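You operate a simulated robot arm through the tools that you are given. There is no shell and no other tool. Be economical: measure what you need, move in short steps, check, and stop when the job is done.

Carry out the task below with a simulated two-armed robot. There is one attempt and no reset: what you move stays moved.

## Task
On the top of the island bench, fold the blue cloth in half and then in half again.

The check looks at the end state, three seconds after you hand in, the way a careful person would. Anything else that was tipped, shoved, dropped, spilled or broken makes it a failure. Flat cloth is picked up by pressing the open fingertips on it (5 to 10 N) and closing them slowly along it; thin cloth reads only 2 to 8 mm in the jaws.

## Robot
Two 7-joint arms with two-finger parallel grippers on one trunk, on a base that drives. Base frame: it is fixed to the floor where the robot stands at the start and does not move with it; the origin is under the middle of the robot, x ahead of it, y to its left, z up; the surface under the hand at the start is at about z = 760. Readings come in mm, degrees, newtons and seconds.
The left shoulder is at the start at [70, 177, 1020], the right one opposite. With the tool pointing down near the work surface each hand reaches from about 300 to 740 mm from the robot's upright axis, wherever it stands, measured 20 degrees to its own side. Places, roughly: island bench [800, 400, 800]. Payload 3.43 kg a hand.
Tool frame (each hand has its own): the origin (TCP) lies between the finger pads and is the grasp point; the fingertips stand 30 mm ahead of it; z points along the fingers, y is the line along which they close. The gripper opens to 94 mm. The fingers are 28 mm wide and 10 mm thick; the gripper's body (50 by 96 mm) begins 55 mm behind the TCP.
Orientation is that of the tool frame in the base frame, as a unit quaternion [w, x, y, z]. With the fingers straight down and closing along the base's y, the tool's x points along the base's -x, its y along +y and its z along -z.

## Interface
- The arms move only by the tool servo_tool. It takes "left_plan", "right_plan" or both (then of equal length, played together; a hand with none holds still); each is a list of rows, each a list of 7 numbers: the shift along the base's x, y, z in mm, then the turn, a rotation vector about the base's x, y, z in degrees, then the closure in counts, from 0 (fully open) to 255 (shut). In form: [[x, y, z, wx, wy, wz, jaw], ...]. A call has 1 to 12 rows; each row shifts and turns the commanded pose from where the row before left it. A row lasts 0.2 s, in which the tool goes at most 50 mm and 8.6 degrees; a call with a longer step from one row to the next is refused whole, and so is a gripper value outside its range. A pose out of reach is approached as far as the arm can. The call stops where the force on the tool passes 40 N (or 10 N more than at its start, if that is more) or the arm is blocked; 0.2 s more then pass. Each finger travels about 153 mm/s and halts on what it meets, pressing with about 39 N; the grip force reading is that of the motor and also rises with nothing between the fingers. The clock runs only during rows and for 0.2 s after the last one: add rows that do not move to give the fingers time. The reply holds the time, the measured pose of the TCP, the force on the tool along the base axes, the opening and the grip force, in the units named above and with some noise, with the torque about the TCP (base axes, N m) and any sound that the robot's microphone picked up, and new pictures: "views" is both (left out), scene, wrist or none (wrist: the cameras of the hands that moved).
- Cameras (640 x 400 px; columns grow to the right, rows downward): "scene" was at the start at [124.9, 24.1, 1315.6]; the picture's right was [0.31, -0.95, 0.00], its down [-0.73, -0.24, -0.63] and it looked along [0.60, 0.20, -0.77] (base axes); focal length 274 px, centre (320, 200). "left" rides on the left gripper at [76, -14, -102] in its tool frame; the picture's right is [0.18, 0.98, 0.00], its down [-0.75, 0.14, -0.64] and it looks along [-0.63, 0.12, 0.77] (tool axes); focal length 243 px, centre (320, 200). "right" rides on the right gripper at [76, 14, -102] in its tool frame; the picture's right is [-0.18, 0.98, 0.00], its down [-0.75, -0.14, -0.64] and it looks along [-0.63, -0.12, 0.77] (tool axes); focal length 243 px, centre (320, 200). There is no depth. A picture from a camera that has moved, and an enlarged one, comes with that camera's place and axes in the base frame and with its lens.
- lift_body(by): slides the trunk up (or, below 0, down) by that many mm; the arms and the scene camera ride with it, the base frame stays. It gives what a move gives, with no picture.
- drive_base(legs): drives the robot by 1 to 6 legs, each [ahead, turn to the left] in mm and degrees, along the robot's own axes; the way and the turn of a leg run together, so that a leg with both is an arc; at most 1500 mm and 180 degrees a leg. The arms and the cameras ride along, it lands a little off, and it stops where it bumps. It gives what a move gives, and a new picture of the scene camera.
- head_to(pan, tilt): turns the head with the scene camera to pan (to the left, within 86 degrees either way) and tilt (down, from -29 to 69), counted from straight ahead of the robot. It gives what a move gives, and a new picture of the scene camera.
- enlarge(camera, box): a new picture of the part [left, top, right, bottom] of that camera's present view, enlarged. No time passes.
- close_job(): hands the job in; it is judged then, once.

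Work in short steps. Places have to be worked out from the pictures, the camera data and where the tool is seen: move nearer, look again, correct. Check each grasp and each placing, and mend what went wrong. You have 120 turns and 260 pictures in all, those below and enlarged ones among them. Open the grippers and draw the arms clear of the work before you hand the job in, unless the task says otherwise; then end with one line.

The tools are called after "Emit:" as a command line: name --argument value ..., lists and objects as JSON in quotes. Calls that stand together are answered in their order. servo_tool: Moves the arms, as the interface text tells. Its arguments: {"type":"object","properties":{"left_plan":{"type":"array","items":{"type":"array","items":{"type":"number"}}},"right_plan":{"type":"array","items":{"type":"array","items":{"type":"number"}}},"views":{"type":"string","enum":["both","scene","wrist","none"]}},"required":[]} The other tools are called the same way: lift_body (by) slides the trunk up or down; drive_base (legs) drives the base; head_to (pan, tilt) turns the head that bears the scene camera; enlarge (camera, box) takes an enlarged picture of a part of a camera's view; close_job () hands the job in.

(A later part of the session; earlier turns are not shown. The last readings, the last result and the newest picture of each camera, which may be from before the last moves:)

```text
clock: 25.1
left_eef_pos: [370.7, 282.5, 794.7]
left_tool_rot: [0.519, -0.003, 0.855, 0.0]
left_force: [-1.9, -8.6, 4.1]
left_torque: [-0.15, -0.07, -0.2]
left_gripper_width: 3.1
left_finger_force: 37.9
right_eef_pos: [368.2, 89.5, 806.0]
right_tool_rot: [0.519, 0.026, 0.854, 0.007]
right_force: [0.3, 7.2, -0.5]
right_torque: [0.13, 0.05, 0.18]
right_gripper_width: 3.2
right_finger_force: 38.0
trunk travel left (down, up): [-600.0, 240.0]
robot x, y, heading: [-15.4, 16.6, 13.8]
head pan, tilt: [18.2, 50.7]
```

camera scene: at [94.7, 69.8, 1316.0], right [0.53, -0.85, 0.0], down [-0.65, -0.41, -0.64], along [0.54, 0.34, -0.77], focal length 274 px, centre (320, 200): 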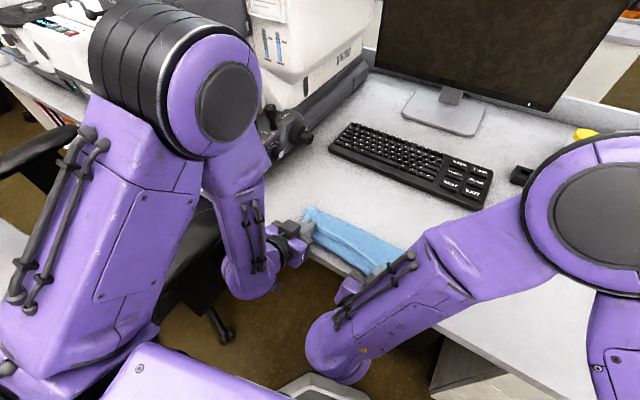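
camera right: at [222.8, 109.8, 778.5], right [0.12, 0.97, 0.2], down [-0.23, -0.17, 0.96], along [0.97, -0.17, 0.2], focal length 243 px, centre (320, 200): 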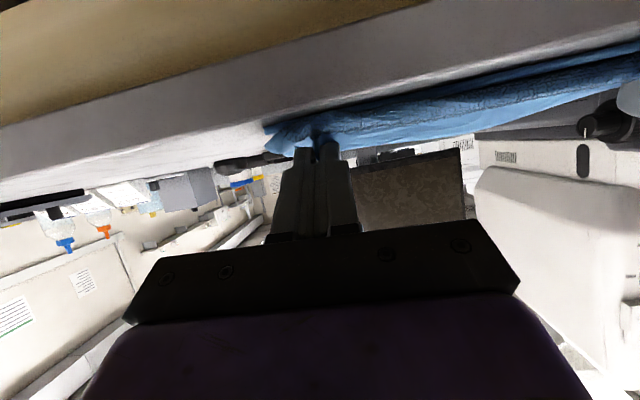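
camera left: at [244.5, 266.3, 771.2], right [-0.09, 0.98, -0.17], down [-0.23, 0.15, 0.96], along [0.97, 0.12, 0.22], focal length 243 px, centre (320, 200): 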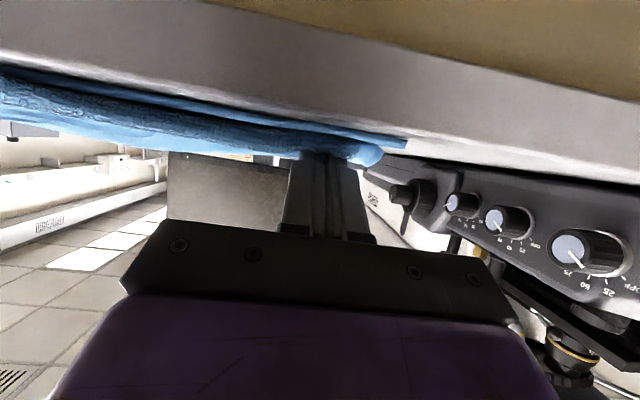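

Left force is down to 4 N and both hands are aligned in x. I back the base 25 mm.

Emit:
drive_base --legs '[[-25, 0]]'

```text
clock: 25.9
left_eef_pos: [348.2, 276.8, 794.7]
left_tool_rot: [0.521, -0.003, 0.853, 0.0]
left_force: [0.0, -7.2, 3.1]
left_torque: [-0.16, -0.05, -0.16]
left_gripper_width: 3.2
left_finger_force: 37.9
right_eef_pos: [344.0, 84.7, 807.2]
right_tool_rot: [0.519, 0.026, 0.855, 0.006]
right_force: [-0.8, 7.5, -0.4]
right_torque: [0.11, -0.01, 0.23]
right_gripper_width: 2.8
right_finger_force: 37.7
trunk travel left (down, up): [-600.0, 240.0]
robot x, y, heading: [-45.3, 8.8, 13.9]
head pan, tilt: [18.2, 50.7]
camera scene: at [72.2, 64.4, 1315.7], right [0.53, -0.85, 0.0], down [-0.65, -0.41, -0.63], along [0.54, 0.34, -0.77], focal length 274 px, centre (320, 200)
```

scene: 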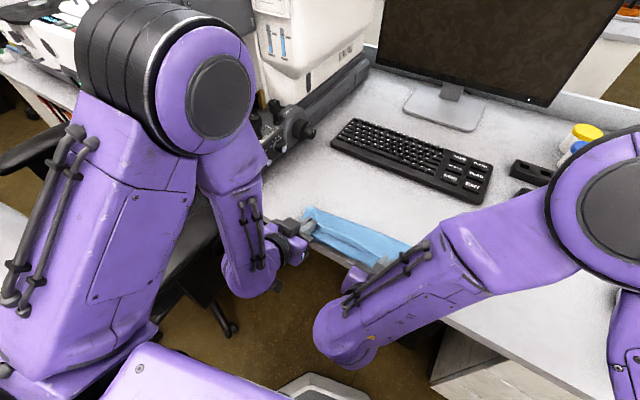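

Both tips are now at about the near-edge line. I correct the sideways drift, lower the right hand to contact, and look.

Emit:
servo_tool --left_plan '[[0, 3, -1, 0, 0, 0, 255], [0, 2, 0, 0, 0, 0, 255], [0, 0, 0, 0, 0, 0, 255]]' --right_plan '[[2, 1, -5, 0, 0, 0, 255], [1, 1, -5, 0, 0, 0, 255], [0, 0, -1.5, 0, 0, 0, 255]]' --views "wrist"

Emit:
enlarge --camera "scene" --box '[240, 160, 480, 310]'

```text
clock: 26.7
left_eef_pos: [347.4, 281.1, 794.2]
left_tool_rot: [0.52, -0.002, 0.854, -0.001]
left_force: [0.5, -11.1, 4.1]
left_torque: [-0.26, -0.14, -0.25]
left_gripper_width: 3.2
left_finger_force: 38.1
right_eef_pos: [346.5, 87.8, 795.7]
right_tool_rot: [0.519, 0.026, 0.854, 0.007]
right_force: [-0.1, 9.5, 9.4]
right_torque: [0.22, -0.12, 0.22]
right_gripper_width: 3.1
right_finger_force: 37.5
trunk travel left (down, up): [-600.0, 240.0]
robot x, y, heading: [-40.8, 12.8, 13.7]
head pan, tilt: [18.2, 50.7]
camera right: at [221.9, 106.0, 775.1], right [0.12, 0.97, 0.2], down [-0.23, -0.17, 0.96], along [0.97, -0.16, 0.2], focal length 243 px, centre (320, 200)
camera left: at [222.4, 265.9, 774.2], right [-0.09, 0.98, -0.17], down [-0.23, 0.14, 0.96], along [0.97, 0.12, 0.21], focal length 243 px, centre (320, 200)
```

right: 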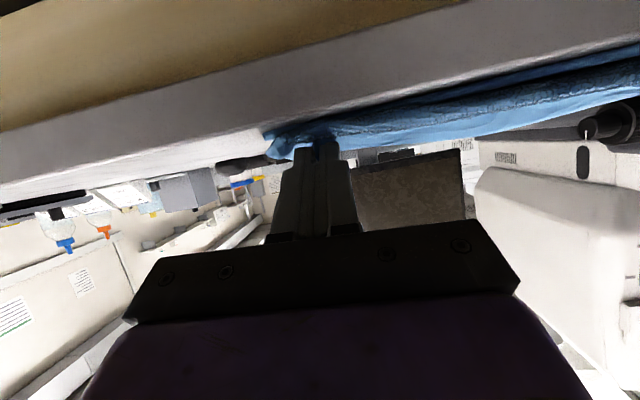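
left: 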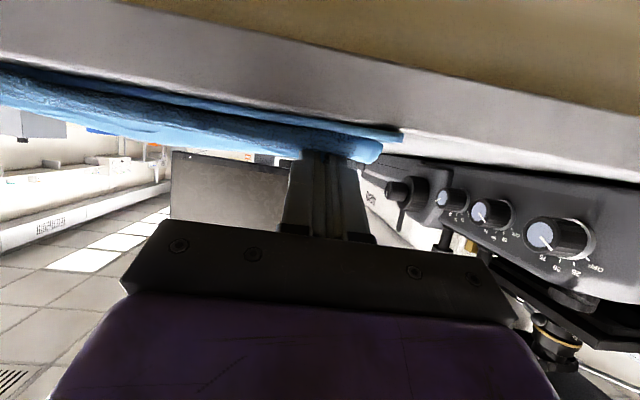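

```text
2.67 times, centred on (360, 235) of scene
camera zoom: at [71.9, 63.9, 1315.9], right [0.53, -0.85, 0.0], down [-0.65, -0.41, -0.64], along [0.54, 0.34, -0.77], focal length 729 px, centre (213, 107)
```

zoom: 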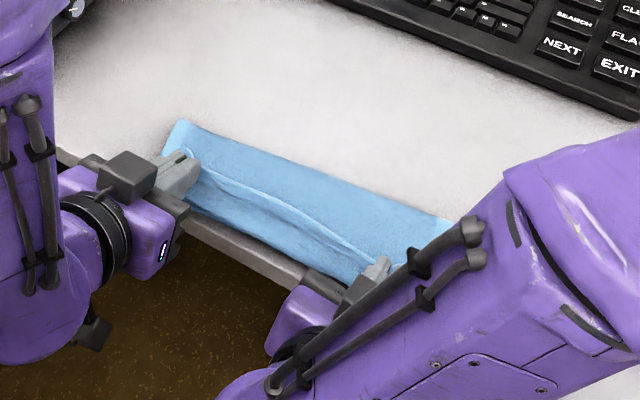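

The free edge lies just inside the near edge and should flop forward on release. I open the jaws slowly and withdraw along the fingers.

Emit:
servo_tool --left_plan '[[0, 0, 0, 0, 0, 0, 240], [0, 0, 0, 0, 0, 0, 225], [0, 0, 0, 0, 0, 0, 210], [0, 0, 0, 0, 0, 0, 200], [0, 0, 0, 0, 0, 0, 200], [0, 0, 0, 0, 0, 0, 200]]' --right_plan '[[0, 0, 0, 0, 0, 0, 240], [0, 0, 0, 0, 0, 0, 225], [0, 0, 0, 0, 0, 0, 210], [0, 0, 0, 0, 0, 0, 200], [0, 0, 0, 0, 0, 0, 200], [0, 0, 0, 0, 0, 0, 200]]' --views "none"

Emit:
enlarge --camera "scene" --box '[240, 160, 480, 310]'

```text
clock: 28.1
left_eef_pos: [347.7, 280.6, 793.0]
left_tool_rot: [0.521, -0.002, 0.853, -0.001]
left_force: [0.9, 1.5, 5.3]
left_torque: [-0.01, -0.14, -0.01]
left_gripper_width: 17.7
left_finger_force: 0.1
right_eef_pos: [347.0, 87.5, 794.7]
right_tool_rot: [0.519, 0.026, 0.854, 0.007]
right_force: [-0.7, -0.3, 3.9]
right_torque: [0.0, -0.08, 0.01]
right_gripper_width: 19.0
right_finger_force: 0.2
trunk travel left (down, up): [-600.0, 240.0]
robot x, y, heading: [-44.8, 15.9, 13.8]
head pan, tilt: [18.2, 50.7]
```

```text
2.67 times, centred on (360, 235) of scene
camera zoom: at [72.3, 64.7, 1315.7], right [0.53, -0.85, 0.0], down [-0.65, -0.41, -0.63], along [0.54, 0.34, -0.77], focal length 729 px, centre (213, 107)
```

zoom: 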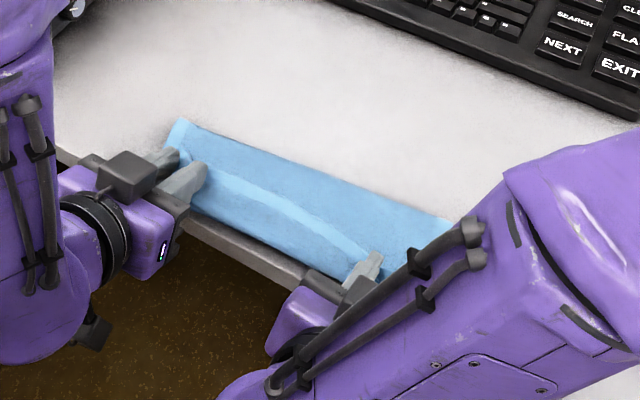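

Released. I lift both hands straight up (nothing hooks, since fingers sit left and right of the ridge) and look.

Emit:
servo_tool --left_plan '[[0, 0, 5, 0, 0, 0, 195], [0, 0, 15, 0, 0, 0, 195], [0, 0, 30, 0, 0, 0, 195], [0, 0, 40, 0, 0, 0, 195], [0, 0, 40, 0, 0, 0, 195]]' --right_plan '[[0, 0, 5, 0, 0, 0, 195], [0, 0, 15, 0, 0, 0, 195], [0, 0, 30, 0, 0, 0, 195], [0, 0, 40, 0, 0, 0, 195], [0, 0, 40, 0, 0, 0, 195]]' --views "none"

Emit:
enlarge --camera "scene" --box '[240, 160, 480, 310]'

```text
clock: 29.3
left_eef_pos: [386.2, 283.9, 912.8]
left_tool_rot: [0.52, -0.002, 0.854, 0.0]
left_force: [0.5, -0.4, -0.4]
left_torque: [-0.01, 0.0, 0.0]
left_gripper_width: 22.3
left_finger_force: 0.0
left hand out of reach, approached as far as the arm can: row 2, 3, 4, 5
right_eef_pos: [345.8, 84.8, 924.0]
right_tool_rot: [0.52, 0.025, 0.854, 0.007]
right_force: [-0.2, 0.1, 0.0]
right_torque: [-0.01, -0.04, 0.02]
right_gripper_width: 21.9
right_finger_force: 0.1
trunk travel left (down, up): [-600.0, 240.0]
robot x, y, heading: [-40.9, 14.7, 13.8]
head pan, tilt: [18.2, 50.7]
```

```text
2.67 times, centred on (360, 235) of scene
camera zoom: at [71.1, 63.8, 1315.7], right [0.53, -0.85, 0.0], down [-0.65, -0.41, -0.64], along [0.54, 0.34, -0.77], focal length 729 px, centre (213, 107)
```

zoom: 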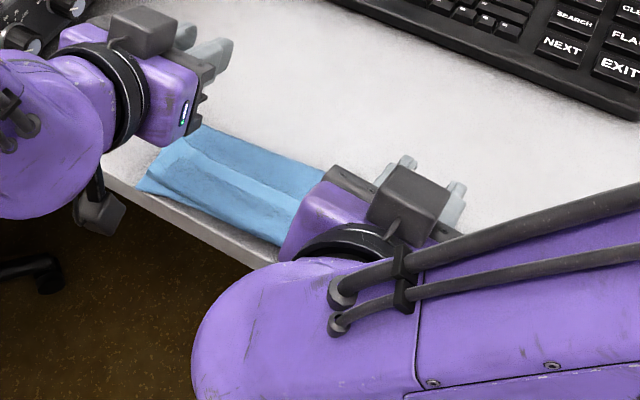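

I straighten the tools back to vertical and move the right hand aside to see the fold.

Emit:
servo_tool --left_plan '[[0, 0, 8, 0, 7.8, 0, 172], [0, 0, 8, 0, 7.8, 0, 172], [0, 5, 8, 0, 7.8, 0, 172], [0, 5, 8, 0, 7.8, 0, 172], [0, 5, 8, 0, 7.8, 0, 172], [0, 5, 8, 0, 7.8, 0, 172], [0, 5, 8, 0, 7.8, 0, 172], [0, 0, 0, 0, 8, 0, 172]]' --right_plan '[[0, -15, 0, 0, 7.8, 0, 172], [0, -20, 0, 0, 7.8, 0, 172], [0, -20, 0, 0, 7.8, 0, 172], [0, -20, 0, 0, 7.8, 0, 172], [0, -20, 0, 0, 7.8, 0, 172], [0, -20, 0, 0, 7.8, 0, 172], [0, -20, 0, 0, 7.8, 0, 172], [0, -20, 0, 0, 8, 0, 172]]'

```text
clock: 31.1
left_eef_pos: [389.5, 310.8, 961.9]
left_tool_rot: [0.04, -0.004, 0.999, 0.014]
left_force: [0.0, -0.3, 0.4]
left_torque: [-0.02, 0.0, -0.01]
left_gripper_width: 30.6
left_finger_force: 0.1
left hand out of reach, approached as far as the arm can: row 3
right_eef_pos: [349.4, -69.0, 924.6]
right_tool_rot: [-0.003, 0.024, 1.0, -0.008]
right_force: [0.1, 0.5, -1.1]
right_torque: [-0.04, 0.02, 0.01]
right_gripper_width: 30.5
right_finger_force: 0.1
trunk travel left (down, up): [-600.0, 240.0]
robot x, y, heading: [-42.4, 10.3, 13.5]
head pan, tilt: [18.2, 50.7]
camera scene: at [75.6, 65.2, 1315.3], right [0.53, -0.85, 0.0], down [-0.66, -0.41, -0.63], along [0.54, 0.34, -0.77], focal length 274 px, centre (320, 200)
camera right: at [274.6, -50.5, 1025.8], right [0.23, 0.97, -0.02], down [0.75, -0.17, 0.64], along [0.62, -0.16, -0.77], focal length 243 px, centre (320, 200)
camera left: at [307.4, 293.6, 1058.6], right [-0.19, 0.98, 0.01], down [0.7, 0.13, 0.71], along [0.69, 0.14, -0.71], focal length 243 px, centre (320, 200)
```

scene: 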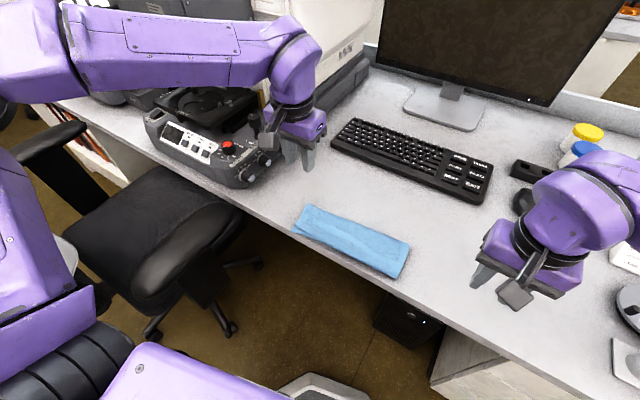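
right: 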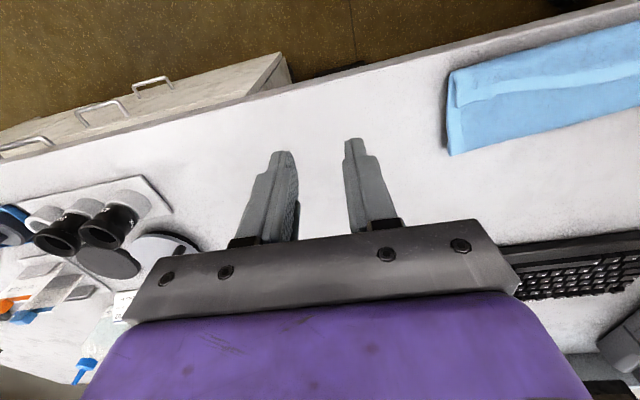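
left: 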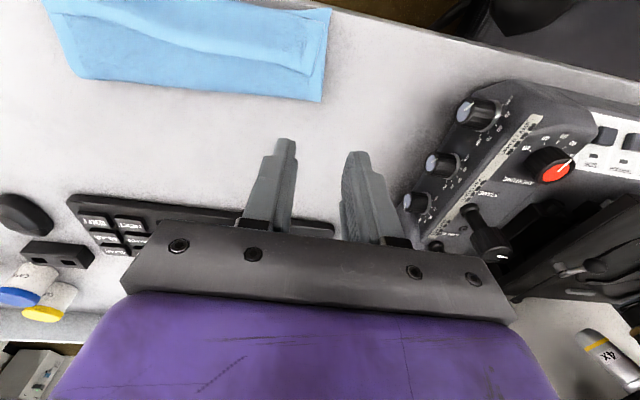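

Excellent fold. I zoom in to check the edge alignment.

Emit:
enlarge --camera "scene" --box '[280, 195, 424, 285]'

Emit:
enlarge --camera "left" --box '[30, 0, 350, 110]'

```text
4.44 times, centred on (352, 240) of scene
camera zoom: at [75.6, 65.2, 1315.3], right [0.53, -0.85, 0.0], down [-0.66, -0.41, -0.63], along [0.54, 0.34, -0.77], focal length 1216 px, centre (178, 22)
```

zoom: 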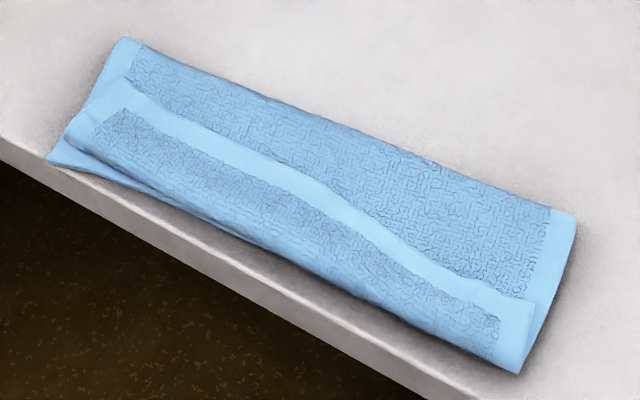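

```text
2.00 times, centred on (190, 55) of left
camera zoom: at [307.4, 293.6, 1058.6], right [-0.19, 0.98, 0.01], down [0.7, 0.13, 0.71], along [0.69, 0.14, -0.71], focal length 485 px, centre (580, 490)
```

zoom: 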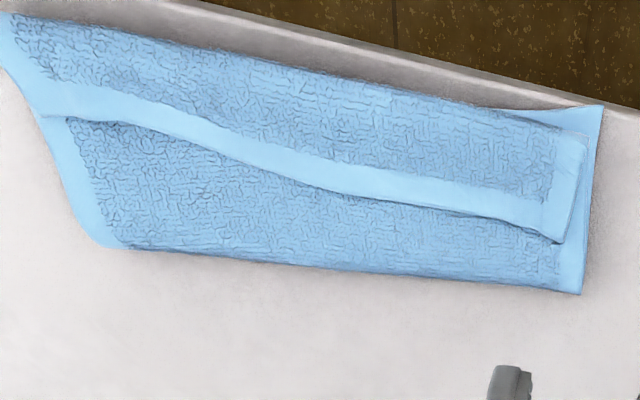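

The fold line is good but a ~40 mm strip of the top layer rolled back under the hands, and the cloth was dragged slightly toward the bench edge. I'll re-grip the free edge of that flap and re-lay it, with the base farther back so the hands can finish lower and tilted more. First back up (hands are high and clear).

Emit:
drive_base --legs '[[-85, 0]]'

```text
clock: 32.2
left_eef_pos: [306.9, 292.4, 964.0]
left_tool_rot: [0.042, -0.004, 0.999, 0.015]
left_force: [-0.7, 0.0, 0.7]
left_torque: [0.0, -0.02, -0.01]
left_gripper_width: 30.7
left_finger_force: 0.1
right_eef_pos: [265.9, -88.4, 924.6]
right_tool_rot: [0.0, 0.024, 1.0, -0.008]
right_force: [-0.2, -0.3, 0.2]
right_torque: [-0.02, -0.04, 0.0]
right_gripper_width: 30.7
right_finger_force: 0.0
trunk travel left (down, up): [-600.0, 240.0]
robot x, y, heading: [-123.5, -8.3, 14.0]
head pan, tilt: [18.2, 50.7]
camera scene: at [-8.2, 45.0, 1315.6], right [0.53, -0.85, 0.0], down [-0.65, -0.41, -0.63], along [0.54, 0.34, -0.77], focal length 274 px, centre (320, 200)
```

scene: 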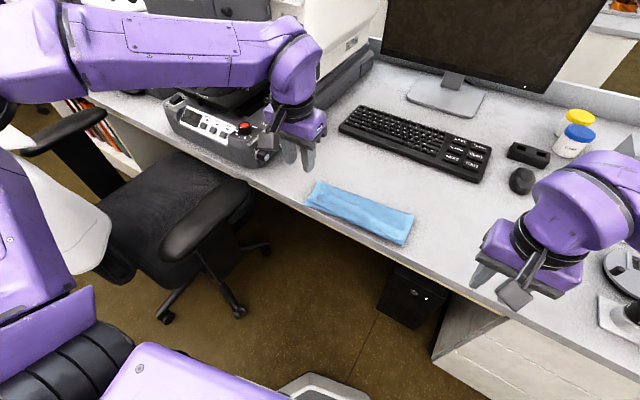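

I hover both hands over the flap's free corners for a closer look.

Emit:
servo_tool --left_plan '[[15, -2, -20, 0, 4.8, 0, 172], [15, -2, -20, 0, 0, -1, 172], [15, -2, -20, 0, 0, 0, 172], [15, -2, -20, 0, 0, 0, 172], [15, 0, -20, 0, 0, 0, 172], [0, 0, 0, 0, 0, 0, 172]]' --right_plan '[[23, 36, -12, 0, 0, 2.7, 172], [23, 36, -12, 0, 0, 0, 172], [23, 36, -12, 0, 0, 0, 172], [23, 36, -12, 0, 0, 0, 172], [23, 34, -12, 0, 0, 0, 172], [0, 0, 0, 0, 0, 0, 172]]'

```text
clock: 33.6
left_eef_pos: [367.2, 285.7, 886.3]
left_tool_rot: [0.044, 0.004, 0.999, 0.015]
left_force: [-0.5, 0.9, 0.1]
left_torque: [0.02, -0.04, 0.03]
left_gripper_width: 30.6
left_finger_force: 0.1
left hand out of reach, approached as far as the arm can: row 1
right_eef_pos: [382.8, 91.8, 862.4]
right_tool_rot: [0.0, 0.0, 1.0, -0.007]
right_force: [0.0, -0.4, -0.2]
right_torque: [-0.01, 0.0, 0.02]
right_gripper_width: 30.7
right_finger_force: 0.1
trunk travel left (down, up): [-600.0, 240.0]
robot x, y, heading: [-122.4, -8.3, 14.0]
head pan, tilt: [18.2, 50.7]
camera scene: at [-8.4, 44.1, 1315.7], right [0.53, -0.85, 0.0], down [-0.65, -0.41, -0.63], along [0.54, 0.34, -0.77], focal length 274 px, centre (320, 200)
camera right: at [306.9, 106.9, 964.8], right [0.19, 0.98, -0.01], down [0.75, -0.13, 0.64], along [0.63, -0.13, -0.77], focal length 243 px, centre (320, 200)
camera left: at [283.0, 268.1, 981.5], right [-0.18, 0.98, 0.01], down [0.7, 0.12, 0.71], along [0.7, 0.14, -0.7], focal length 243 px, centre (320, 200)
```

scene: 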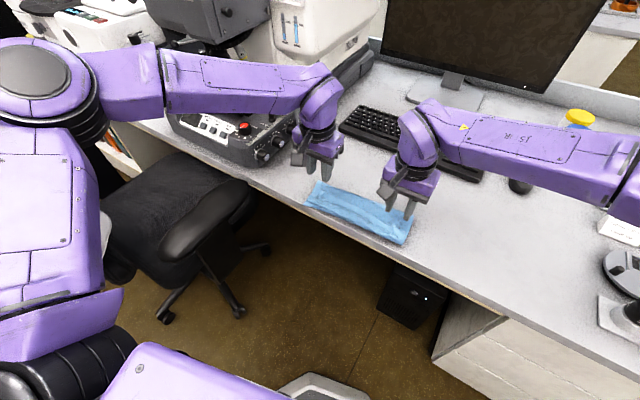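
right: 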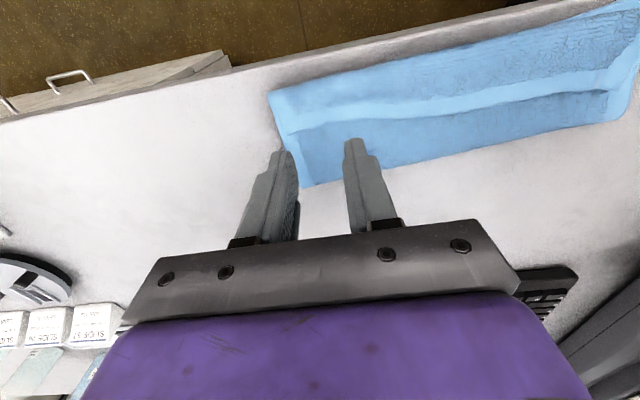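
left: 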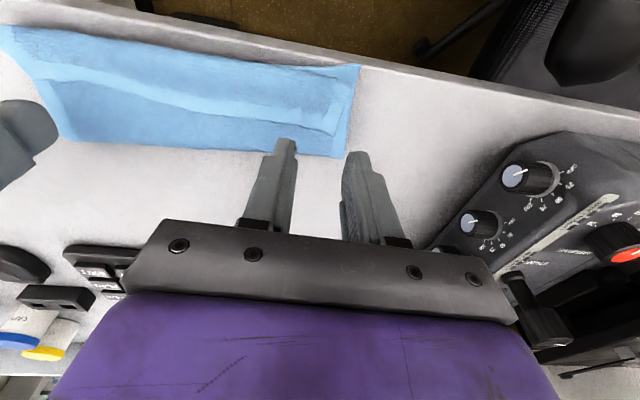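

Flap free edge is near x≈402 (left) and x≈391 (right). I descend to just above it.

Emit:
servo_tool --left_plan '[[12, -1, -25, 0, 0, 0, 172], [12, -1, -25, 0, 0, 0, 172], [11, 0, -24, 0, 2, 0, 172], [0, 0, -6, 0, 2, 0, 172], [0, 0, 0, 0, 0, 0, 172]]' --right_plan '[[4, -1, -18, 0, 0, 0, 172], [4, 0, -20, 0, 0, 0, 172], [3, 0, -18, 0, 0, 0, 172], [0, 0, -3, 0, 0, 0, 172], [0, 0, 0, 0, 0, 0, 172]]' --views "wrist"

```text
clock: 34.8
left_eef_pos: [406.8, 280.9, 810.9]
left_tool_rot: [0.025, 0.004, 1.0, 0.014]
left_force: [1.3, 0.1, -0.1]
left_torque: [-0.02, 0.02, -0.03]
left_gripper_width: 30.6
left_finger_force: 0.0
left hand out of reach, approached as far as the arm can: row 4
right_eef_pos: [393.3, 88.6, 805.1]
right_tool_rot: [-0.001, 0.001, 1.0, -0.007]
right_force: [0.1, -0.2, 0.4]
right_torque: [-0.01, 0.01, 0.0]
right_gripper_width: 30.5
right_finger_force: 0.1
trunk travel left (down, up): [-600.0, 240.0]
robot x, y, heading: [-123.2, -6.4, 14.0]
head pan, tilt: [18.2, 50.7]
camera right: at [318.4, 104.2, 906.6], right [0.19, 0.98, -0.02], down [0.75, -0.13, 0.64], along [0.63, -0.13, -0.77], focal length 243 px, centre (320, 200)
camera left: at [324.9, 265.1, 909.1], right [-0.18, 0.98, 0.02], down [0.72, 0.12, 0.68], along [0.67, 0.13, -0.73], focal length 243 px, centre (320, 200)
```

right: 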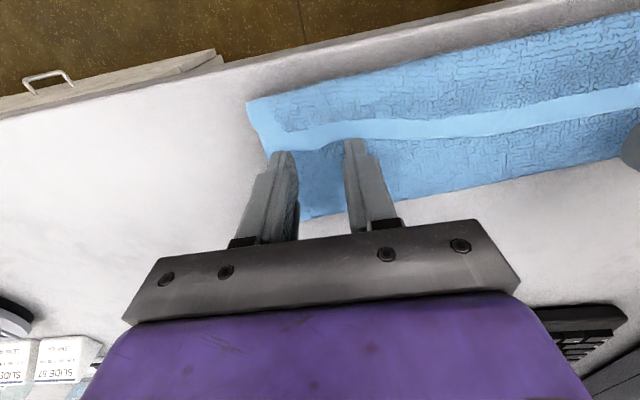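
left: 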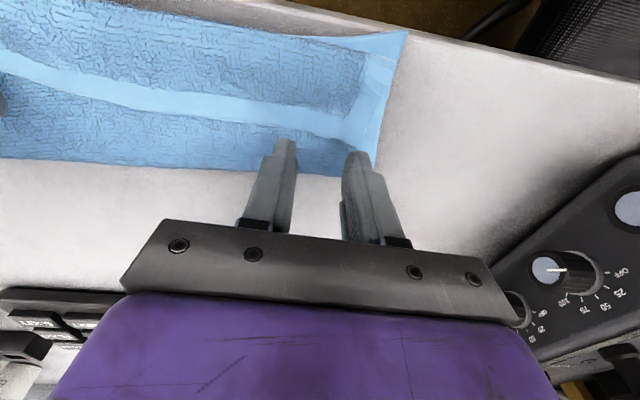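

Fine: shift left −5 mm, right −2 mm in x and press lightly.

Emit:
servo_tool --left_plan '[[-5, 0, -6, 0, 0, 0, 172], [0, 0, -5, 0, 0, 0, 172], [0, 0, -3, 0, 0, 0, 172], [0, 0, 0, 0, 0, 0, 172]]' --right_plan '[[-2, 1, -4, 0, 0, 0, 172], [0, 0, -3, 0, 0, 0, 172], [0, 0, -2, 0, 0, 0, 172], [0, 0, 0, 0, 0, 0, 172]]' --views "none"

```text
clock: 35.8
left_eef_pos: [399.4, 281.5, 797.1]
left_tool_rot: [0.01, 0.004, 1.0, 0.014]
left_force: [1.9, 1.0, 10.3]
left_torque: [-0.05, -0.01, 0.0]
left_gripper_width: 30.3
left_finger_force: 0.0
right_eef_pos: [389.4, 87.4, 797.2]
right_tool_rot: [0.001, 0.002, 1.0, -0.007]
right_force: [2.4, 1.8, 9.4]
right_torque: [0.09, 0.02, -0.04]
right_gripper_width: 30.4
right_finger_force: 0.0
trunk travel left (down, up): [-600.0, 240.0]
robot x, y, heading: [-121.7, -9.1, 14.0]
head pan, tilt: [18.2, 50.7]
```

About 10 N on both; closing slowly.

Emit:
servo_tool --left_plan '[[0, 0, 0.5, 0, 0, 0, 172], [0, 0, 0, 0, 0, 0, 182], [0, 0, 0, 0, 0, 0, 192], [0, 0, 0, 0, 0, 0, 202], [0, 0, 0, 0, 0, 0, 212], [0, 0, 0, 0, 0, 0, 222], [0, 0, 0, 0, 0, 0, 232], [0, 0, 0, 0, 0, 0, 242], [0, 0, 0, 0, 0, 0, 255], [0, 0, 0, 0, 0, 0, 255], [0, 0, 0, 0, 0, 0, 255]]' --right_plan '[[0, 0, 0.5, 0, 0, 0, 172], [0, 0, 0, 0, 0, 0, 182], [0, 0, 0, 0, 0, 0, 192], [0, 0, 0, 0, 0, 0, 202], [0, 0, 0, 0, 0, 0, 212], [0, 0, 0, 0, 0, 0, 222], [0, 0, 0, 0, 0, 0, 232], [0, 0, 0, 0, 0, 0, 242], [0, 0, 0, 0, 0, 0, 255], [0, 0, 0, 0, 0, 0, 255], [0, 0, 0, 0, 0, 0, 255]]' --views "wrist"

```text
clock: 38.2
left_eef_pos: [398.3, 281.6, 797.3]
left_tool_rot: [0.008, 0.004, 1.0, 0.015]
left_force: [0.3, -12.8, 14.0]
left_torque: [-0.42, 0.07, 0.1]
left_gripper_width: 5.8
left_finger_force: 39.0
right_eef_pos: [389.8, 89.8, 799.4]
right_tool_rot: [0.001, 0.0, 1.0, -0.007]
right_force: [-1.1, 13.1, 7.7]
right_torque: [0.49, 0.08, -0.04]
right_gripper_width: 3.6
right_finger_force: 37.8
trunk travel left (down, up): [-600.0, 240.0]
robot x, y, heading: [-124.8, -9.0, 14.1]
head pan, tilt: [18.2, 50.7]
camera right: at [313.3, 104.3, 900.3], right [0.18, 0.98, -0.01], down [0.75, -0.13, 0.64], along [0.63, -0.13, -0.76], focal length 243 px, centre (320, 200)
camera left: at [320.2, 265.3, 899.2], right [-0.18, 0.98, 0.03], down [0.74, 0.12, 0.66], along [0.65, 0.13, -0.75], focal length 243 px, centre (320, 200)
```

right: 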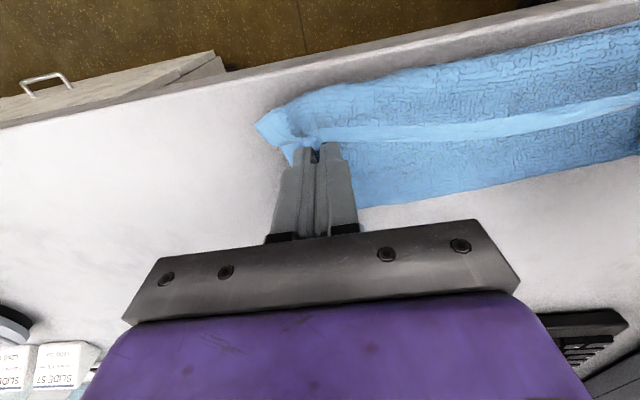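
left: 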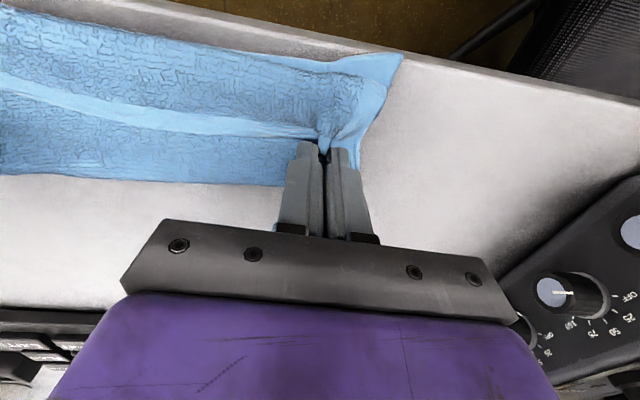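

Right holds one layer (3.6 mm); left reads 5.8 mm, possibly two layers. I lift a little to check.

Emit:
servo_tool --left_plan '[[0, -3, 10, 0, 0, 0, 255], [8, 0, 20, 0, 0, 0, 255], [10, 0, 20, 0, 0, 0, 255], [0, 0, 0, 0, 0, 0, 255]]' --right_plan '[[0, 3, 10, 0, 0, 0, 255], [8, 0, 20, 0, 0, 0, 255], [10, 0, 20, 0, 0, 0, 255], [0, 0, 0, 0, 0, 0, 255]]'

```text
clock: 39.2
left_eef_pos: [398.9, 279.4, 806.8]
left_tool_rot: [0.008, 0.004, 1.0, 0.014]
left_force: [1.4, -12.3, 4.5]
left_torque: [-0.44, -0.03, 0.17]
left_gripper_width: 5.3
left_finger_force: 39.0
left hand out of reach, approached as far as the arm can: row 2, 3
right_eef_pos: [410.2, 92.2, 846.1]
right_tool_rot: [-0.001, 0.001, 1.0, -0.008]
right_force: [-2.2, 12.6, -2.8]
right_torque: [0.38, 0.03, 0.01]
right_gripper_width: 3.4
right_finger_force: 37.6
trunk travel left (down, up): [-600.0, 240.0]
robot x, y, heading: [-123.6, -10.3, 13.8]
head pan, tilt: [18.2, 50.7]
camera scene: at [-7.2, 45.2, 1315.5], right [0.53, -0.85, 0.0], down [-0.65, -0.41, -0.63], along [0.54, 0.34, -0.77], focal length 274 px, centre (320, 200)
camera right: at [333.2, 107.8, 948.2], right [0.19, 0.98, -0.02], down [0.75, -0.13, 0.64], along [0.63, -0.13, -0.77], focal length 243 px, centre (320, 200)
camera left: at [322.1, 263.2, 907.6], right [-0.18, 0.98, 0.03], down [0.74, 0.12, 0.66], along [0.64, 0.13, -0.75], focal length 243 px, centre (320, 200)
```

scene: 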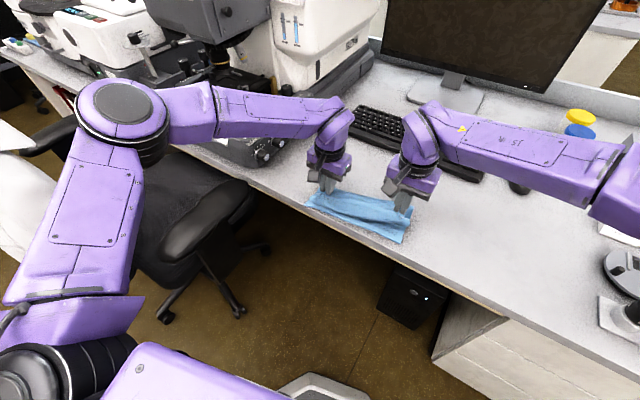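
right: 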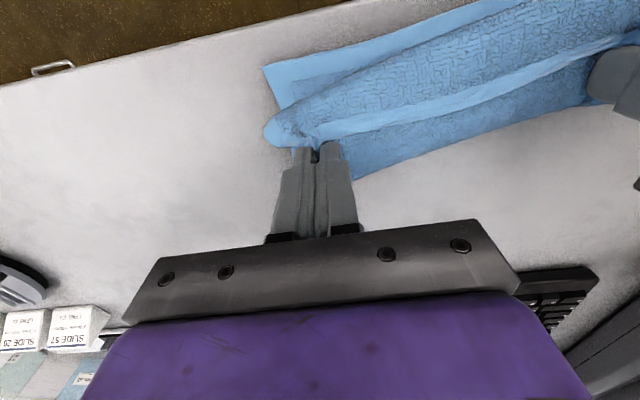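
left: 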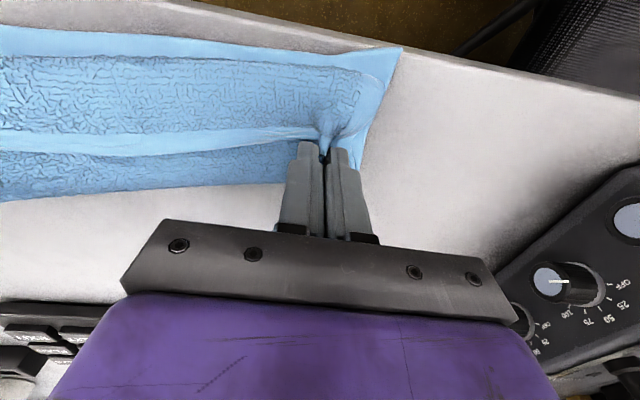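

The left arm reports out of reach although the spot is close, probably an awkward elbow pose. I test with a pure upward motion.

Emit:
servo_tool --left_plan '[[2, 0, 8, 0, 0, 0, 255], [2, 0, 8, 0, 0, 0, 255], [3, 0, 8, 0, 0, 0, 255], [3, 0, 8, 0, 0, 0, 255], [0, 0, 0, 0, 0, 0, 255]]' --views "wrist"

```text
clock: 40.4
left_eef_pos: [398.9, 280.0, 805.8]
left_tool_rot: [0.008, 0.004, 1.0, 0.015]
left_force: [-0.3, -13.0, 3.0]
left_torque: [-0.45, -0.02, 0.21]
left_gripper_width: 5.5
left_finger_force: 38.3
left hand out of reach, approached as far as the arm can: row 1, 2, 3, 4
right_eef_pos: [408.8, 90.9, 847.3]
right_tool_rot: [-0.001, 0.0, 1.0, -0.008]
right_force: [-1.7, 12.9, -2.3]
right_torque: [0.41, 0.05, 0.02]
right_gripper_width: 3.4
right_finger_force: 38.0
trunk travel left (down, up): [-600.0, 240.0]
robot x, y, heading: [-120.5, -6.9, 13.9]
head pan, tilt: [18.2, 50.7]
camera left: at [322.1, 263.5, 907.5], right [-0.18, 0.98, 0.03], down [0.74, 0.12, 0.66], along [0.64, 0.13, -0.75], focal length 243 px, centre (320, 200)
```

left: 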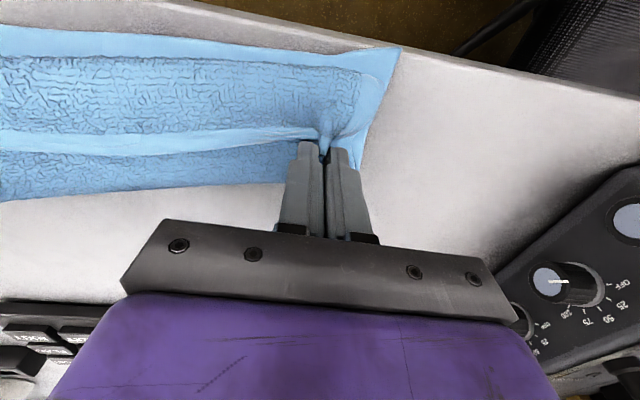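

Left is stuck at a joint limit. I lay the right edge back down, release both hands, and then reset the left arm's posture.

Emit:
servo_tool --left_plan '[[0, 0, -2, 0, 0, 0, 255], [0, 0, -3, 0, 0, 0, 255], [0, 0, 0, 0, 0, 0, 255], [0, 0, 0, 0, 0, 0, 235], [0, 0, 0, 0, 0, 0, 215], [0, 0, 0, 0, 0, 0, 195], [0, 0, 0, 0, 0, 0, 172], [0, 0, 0, 0, 0, 0, 172], [0, 0, 0, 0, 0, 0, 172], [0, 0, 0, 0, 0, 0, 172]]' --right_plan '[[-8, 0, -15, 0, 0, 0, 255], [-8, 0, -15, 0, 0, 0, 255], [-4, 0, -12, 0, 0, 0, 255], [0, 0, 0, 0, 0, 0, 235], [0, 0, 0, 0, 0, 0, 215], [0, 0, 0, 0, 0, 0, 195], [0, 0, 0, 0, 0, 0, 172], [0, 0, 0, 0, 0, 0, 172], [0, 0, 20, 0, 0, 0, 172], [0, 0, 40, 0, 0, 0, 172]]' --views "none"

Emit:
lift_body --by 80

```text
clock: 42.6
left_eef_pos: [398.5, 281.0, 801.2]
left_tool_rot: [0.008, 0.004, 1.0, 0.015]
left_force: [0.6, 1.3, 0.7]
left_torque: [-0.02, 0.01, -0.01]
left_gripper_width: 30.3
left_finger_force: 0.0
right_eef_pos: [387.4, 89.7, 863.1]
right_tool_rot: [-0.001, 0.001, 1.0, -0.009]
right_force: [-0.1, -0.3, 0.1]
right_torque: [0.0, -0.03, -0.03]
right_gripper_width: 30.5
right_finger_force: 0.0
trunk travel left (down, up): [-600.0, 240.0]
robot x, y, heading: [-124.9, -6.1, 13.9]
head pan, tilt: [18.2, 50.7]
```

```text
clock: 43.8
left_eef_pos: [400.0, 280.2, 880.0]
left_tool_rot: [0.008, 0.004, 1.0, 0.015]
left_force: [-0.5, -0.3, 0.6]
left_torque: [-0.02, -0.01, -0.01]
left_gripper_width: 30.5
left_finger_force: 0.0
right_eef_pos: [386.6, 91.3, 944.2]
right_tool_rot: [-0.001, 0.001, 1.0, -0.008]
right_force: [-1.2, -0.5, 0.6]
right_torque: [0.02, -0.03, -0.01]
right_gripper_width: 30.7
right_finger_force: 0.0
trunk travel left (down, up): [-680.0, 160.0]
robot x, y, heading: [-125.0, -6.9, 14.0]
head pan, tilt: [18.2, 50.7]
```

I try moving the left arm outward and up to its original comfortable posture.

Emit:
servo_tool --left_plan '[[-15, 10, 12, 0, 0, 0, 172], [-20, 12, 12, 0, 0, 0, 172], [-20, 12, 12, 0, 0, 0, 172], [-20, 12, 12, 0, 0, 0, 172], [-20, 12, 12, 0, 0, 0, 172], [-20, 12, 0, 0, 0, 0, 172]]' --views "scene"

```text
clock: 45.2
left_eef_pos: [302.9, 342.4, 936.1]
left_tool_rot: [0.009, 0.004, 1.0, 0.015]
left_force: [0.1, -0.1, -0.4]
left_torque: [-0.03, 0.0, 0.0]
left_gripper_width: 30.4
left_finger_force: 0.1
left hand out of reach, approached as far as the arm can: row 5, 6
right_eef_pos: [387.8, 89.9, 943.7]
right_tool_rot: [-0.002, 0.001, 1.0, -0.007]
right_force: [-0.5, 0.4, -0.6]
right_torque: [0.0, 0.02, 0.01]
right_gripper_width: 30.5
right_finger_force: 0.1
trunk travel left (down, up): [-680.0, 160.0]
robot x, y, heading: [-122.4, -9.7, 14.0]
head pan, tilt: [18.2, 50.7]
camera scene: at [-7.3, 45.9, 1395.5], right [0.53, -0.85, 0.0], down [-0.65, -0.41, -0.63], along [0.54, 0.34, -0.77], focal length 274 px, centre (320, 200)
```

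scene: 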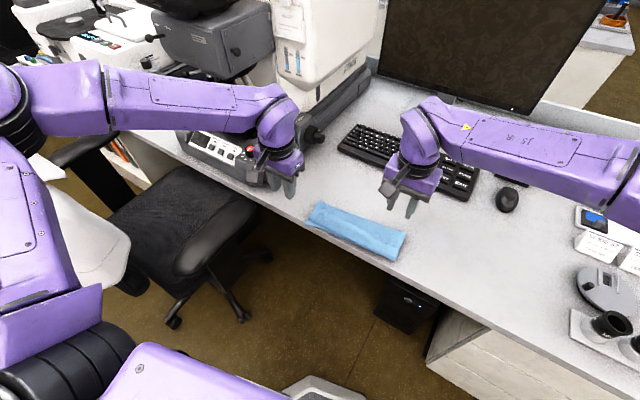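

I test whether yawing the left tool back toward the robot's own heading frees the arm.

Emit:
servo_tool --left_plan '[[0, 0, 0, 0, 0, 7, 172], [0, 0, 0, 0, 0, 7, 172], [0, 10, 0, 0, 0, 0, 172], [0, 10, 10, 0, 0, 0, 172], [-10, 10, 10, 0, 0, 0, 172]]' --views "scene"

```text
clock: 46.4
left_eef_pos: [289.8, 370.4, 957.7]
left_tool_rot: [0.006, -0.118, 0.993, 0.016]
left_force: [0.7, 0.8, -1.2]
left_torque: [-0.03, 0.01, -0.02]
left_gripper_width: 30.6
left_finger_force: 0.1
right_eef_pos: [386.9, 90.4, 943.8]
right_tool_rot: [0.0, 0.0, 1.0, -0.008]
right_force: [-0.5, 0.6, -0.1]
right_torque: [0.02, -0.02, 0.04]
right_gripper_width: 30.4
right_finger_force: 0.0
trunk travel left (down, up): [-680.0, 160.0]
robot x, y, heading: [-122.4, -9.6, 14.1]
head pan, tilt: [18.2, 50.7]
camera scene: at [-8.3, 45.7, 1395.6], right [0.53, -0.85, 0.0], down [-0.65, -0.41, -0.63], along [0.54, 0.34, -0.77], focal length 274 px, centre (320, 200)
```

scene: 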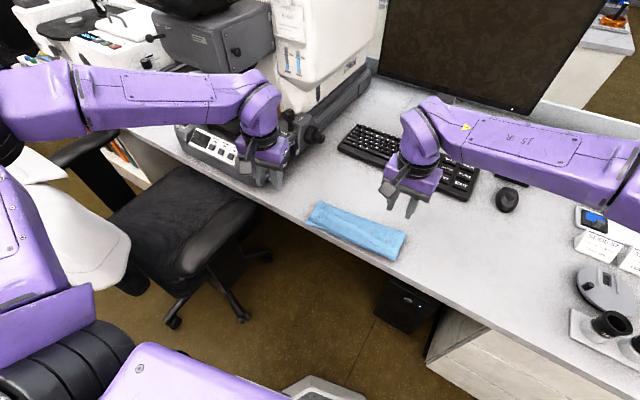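

Yaw relative to the robot's heading is what limited the left arm, so I want the robot square to the bench and centred on the cloth (heading 0, y≈185). First tuck both hands in front.

Emit:
servo_tool --left_plan '[[0, -25, 5, 0, 0, 0, 172], [0, -25, 5, 0, 0, 0, 172], [0, -25, 5, 0, 0, 0, 172], [0, -25, 5, 0, 0, 0, 172]]' --right_plan '[[-25, -15, 5, 0, 0, 4.5, 172], [-25, -15, 5, 0, 0, 4.5, 172], [-25, -15, 5, 0, 0, 4, 172], [-15, -10, 5, 0, 0, 0, 172]]' --views "none"

```text
clock: 47.4
left_eef_pos: [291.2, 269.5, 976.9]
left_tool_rot: [0.006, -0.118, 0.993, 0.017]
left_force: [0.6, 0.7, 0.6]
left_torque: [0.01, 0.02, 0.01]
left_gripper_width: 30.4
left_finger_force: 0.1
right_eef_pos: [296.6, 32.6, 964.9]
right_tool_rot: [0.001, -0.112, 0.994, -0.007]
right_force: [-0.3, -0.7, 0.2]
right_torque: [0.01, 0.01, 0.01]
right_gripper_width: 30.5
right_finger_force: 0.1
trunk travel left (down, up): [-680.0, 160.0]
robot x, y, heading: [-123.6, -8.5, 13.8]
head pan, tilt: [18.2, 50.7]
```

Now zigzag: turn right, back up (shifts left), then square up.

Emit:
drive_base --legs '[[0, -46], [-185, 0], [0, 32], [130, 0]]'

```text
clock: 53.5
left_eef_pos: [312.5, 277.8, 977.5]
left_tool_rot: [0.007, -0.011, 1.0, 0.015]
left_force: [-0.8, 0.5, -0.2]
left_torque: [-0.02, 0.02, 0.01]
left_gripper_width: 30.7
left_finger_force: 0.0
right_eef_pos: [268.7, 46.3, 965.0]
right_tool_rot: [0.0, -0.006, 1.0, -0.008]
right_force: [-0.1, 0.1, 1.0]
right_torque: [0.0, 0.0, 0.05]
right_gripper_width: 30.5
right_finger_force: 0.0
trunk travel left (down, up): [-680.0, 160.0]
robot x, y, heading: [-153.2, 94.7, 1.3]
head pan, tilt: [18.2, 50.7]
camera scene: at [-27.8, 121.9, 1395.7], right [0.34, -0.94, 0.0], down [-0.73, -0.26, -0.63], along [0.6, 0.22, -0.77], focal length 274 px, centre (320, 200)
```

scene: 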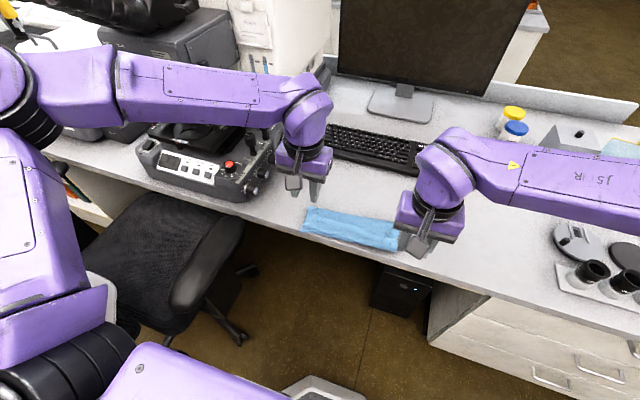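

One more zigzag to centre on y≈185.

Emit:
drive_base --legs '[[0, -33.3], [-170, 0], [0, 32], [195, 0]]'

```text
clock: 59.3
left_eef_pos: [363.8, 362.6, 976.8]
left_tool_rot: [0.008, -0.002, 1.0, 0.014]
left_force: [0.3, 0.0, 0.4]
left_torque: [-0.01, 0.02, -0.02]
left_gripper_width: 30.9
left_finger_force: 0.0
right_eef_pos: [316.6, 131.3, 964.7]
right_tool_rot: [-0.001, 0.002, 1.0, -0.008]
right_force: [1.0, -0.2, 0.9]
right_torque: [0.0, 0.04, -0.01]
right_gripper_width: 30.6
right_finger_force: 0.1
trunk travel left (down, up): [-680.0, 160.0]
robot x, y, heading: [-102.3, 187.2, 0.5]
head pan, tilt: [18.2, 50.7]
camera scene: at [21.6, 211.0, 1395.6], right [0.33, -0.95, 0.0], down [-0.73, -0.25, -0.63], along [0.6, 0.21, -0.77], focal length 274 px, centre (320, 200)
```

scene: 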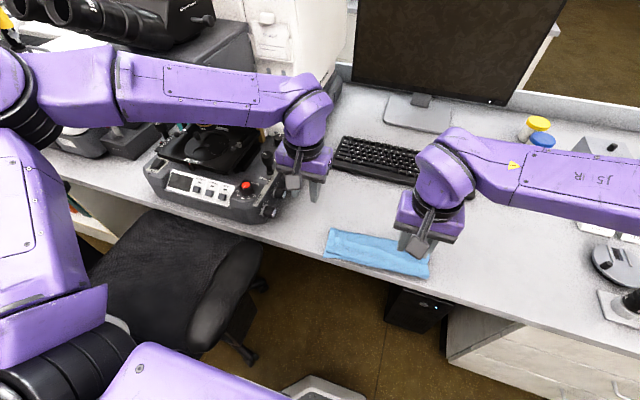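

Well centred now. I lower the trunk back and point the head at the cloth.

Emit:
lift_body --by -80

Emit:
head_to --pan 0 --tilt 55

```text
clock: 60.5
left_eef_pos: [365.8, 360.8, 897.6]
left_tool_rot: [0.007, -0.002, 1.0, 0.014]
left_force: [0.3, 0.0, -0.1]
left_torque: [-0.04, 0.01, -0.01]
left_gripper_width: 30.5
left_finger_force: 0.0
right_eef_pos: [316.2, 132.5, 884.0]
right_tool_rot: [0.0, 0.001, 1.0, -0.008]
right_force: [0.9, 0.4, 0.1]
right_torque: [-0.01, -0.02, 0.04]
right_gripper_width: 30.6
right_finger_force: 0.1
trunk travel left (down, up): [-600.0, 240.0]
robot x, y, heading: [-98.7, 184.5, 1.2]
head pan, tilt: [18.2, 50.7]
```

```text
clock: 61.3
left_eef_pos: [364.3, 362.2, 896.0]
left_tool_rot: [0.008, -0.003, 1.0, 0.015]
left_force: [0.1, 0.1, 0.0]
left_torque: [-0.01, 0.01, -0.08]
left_gripper_width: 30.7
left_finger_force: 0.1
right_eef_pos: [317.0, 131.8, 884.0]
right_tool_rot: [-0.002, 0.002, 1.0, -0.008]
right_force: [0.0, 0.9, -0.5]
right_torque: [0.05, -0.02, -0.02]
right_gripper_width: 30.4
right_finger_force: 0.1
trunk travel left (down, up): [-600.0, 240.0]
robot x, y, heading: [-102.0, 185.4, 0.8]
head pan, tilt: [0.0, 55.0]
camera scene: at [21.6, 187.2, 1309.9], right [0.02, -1.0, 0.0], down [-0.82, -0.01, -0.57], along [0.57, 0.01, -0.82], focal length 274 px, centre (320, 200)
```

scene: 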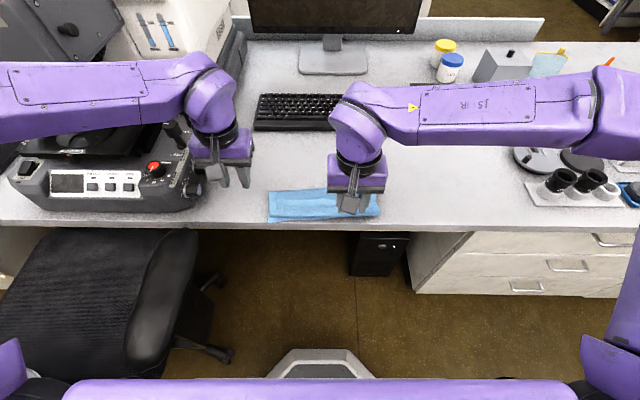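

I shift the right hand over its corner and zoom on the cloth.

Emit:
servo_tool --left_plan '[[5, -20, 0, 0, 0, 0, 172], [5, -20, 0, 0, 0, 0, 172], [5, -15, 0, 0, 0, 0, 172], [0, -15, 0, 0, 0, 0, 172]]' --right_plan '[[20, -12, 0, 0, 0, 0, 172], [20, -12, 0, 0, 0, 0, 172], [15, -10, 0, 0, 0, 0, 172], [10, -8, 0, 0, 0, 0, 172]]' --views "wrist"

Emit:
enlarge --camera "scene" --box '[240, 160, 400, 240]'

```text
clock: 62.3
left_eef_pos: [378.3, 290.7, 896.4]
left_tool_rot: [0.008, -0.003, 1.0, 0.015]
left_force: [-0.2, -0.7, -0.4]
left_torque: [0.04, 0.0, -0.03]
left_gripper_width: 30.9
left_finger_force: 0.1
right_eef_pos: [381.1, 87.6, 883.1]
right_tool_rot: [-0.001, 0.002, 1.0, -0.007]
right_force: [0.0, -0.6, 0.4]
right_torque: [-0.05, 0.0, 0.0]
right_gripper_width: 30.7
right_finger_force: 0.1
trunk travel left (down, up): [-600.0, 240.0]
robot x, y, heading: [-104.2, 184.4, 0.8]
head pan, tilt: [0.0, 55.0]
camera right: at [305.7, 103.7, 985.7], right [0.19, 0.98, -0.01], down [0.75, -0.13, 0.64], along [0.63, -0.13, -0.77], focal length 243 px, centre (320, 200)
camera left: at [302.0, 273.4, 999.0], right [-0.19, 0.98, 0.03], down [0.74, 0.13, 0.66], along [0.64, 0.14, -0.75], focal length 243 px, centre (320, 200)
```

right: 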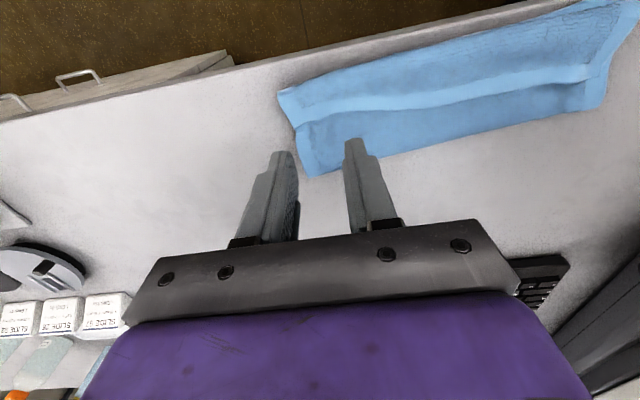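
left: 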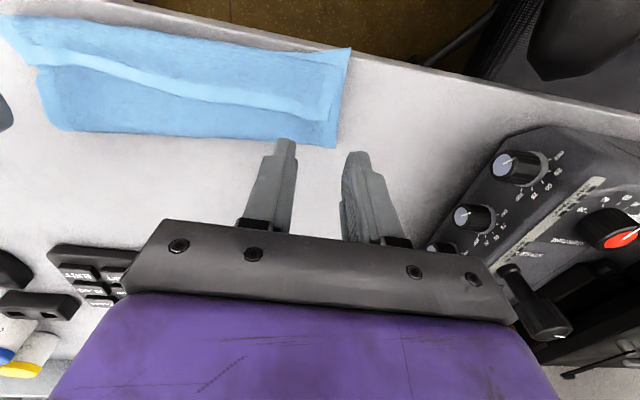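

```text
4.00 times, centred on (320, 200) of scene
camera zoom: at [21.8, 186.1, 1309.9], right [0.01, -1.0, 0.0], down [-0.82, -0.01, -0.57], along [0.57, 0.01, -0.82], focal length 1094 px, centre (320, 200)
```

zoom: 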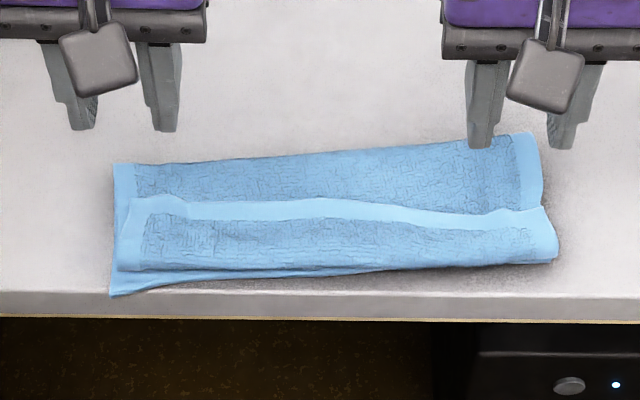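

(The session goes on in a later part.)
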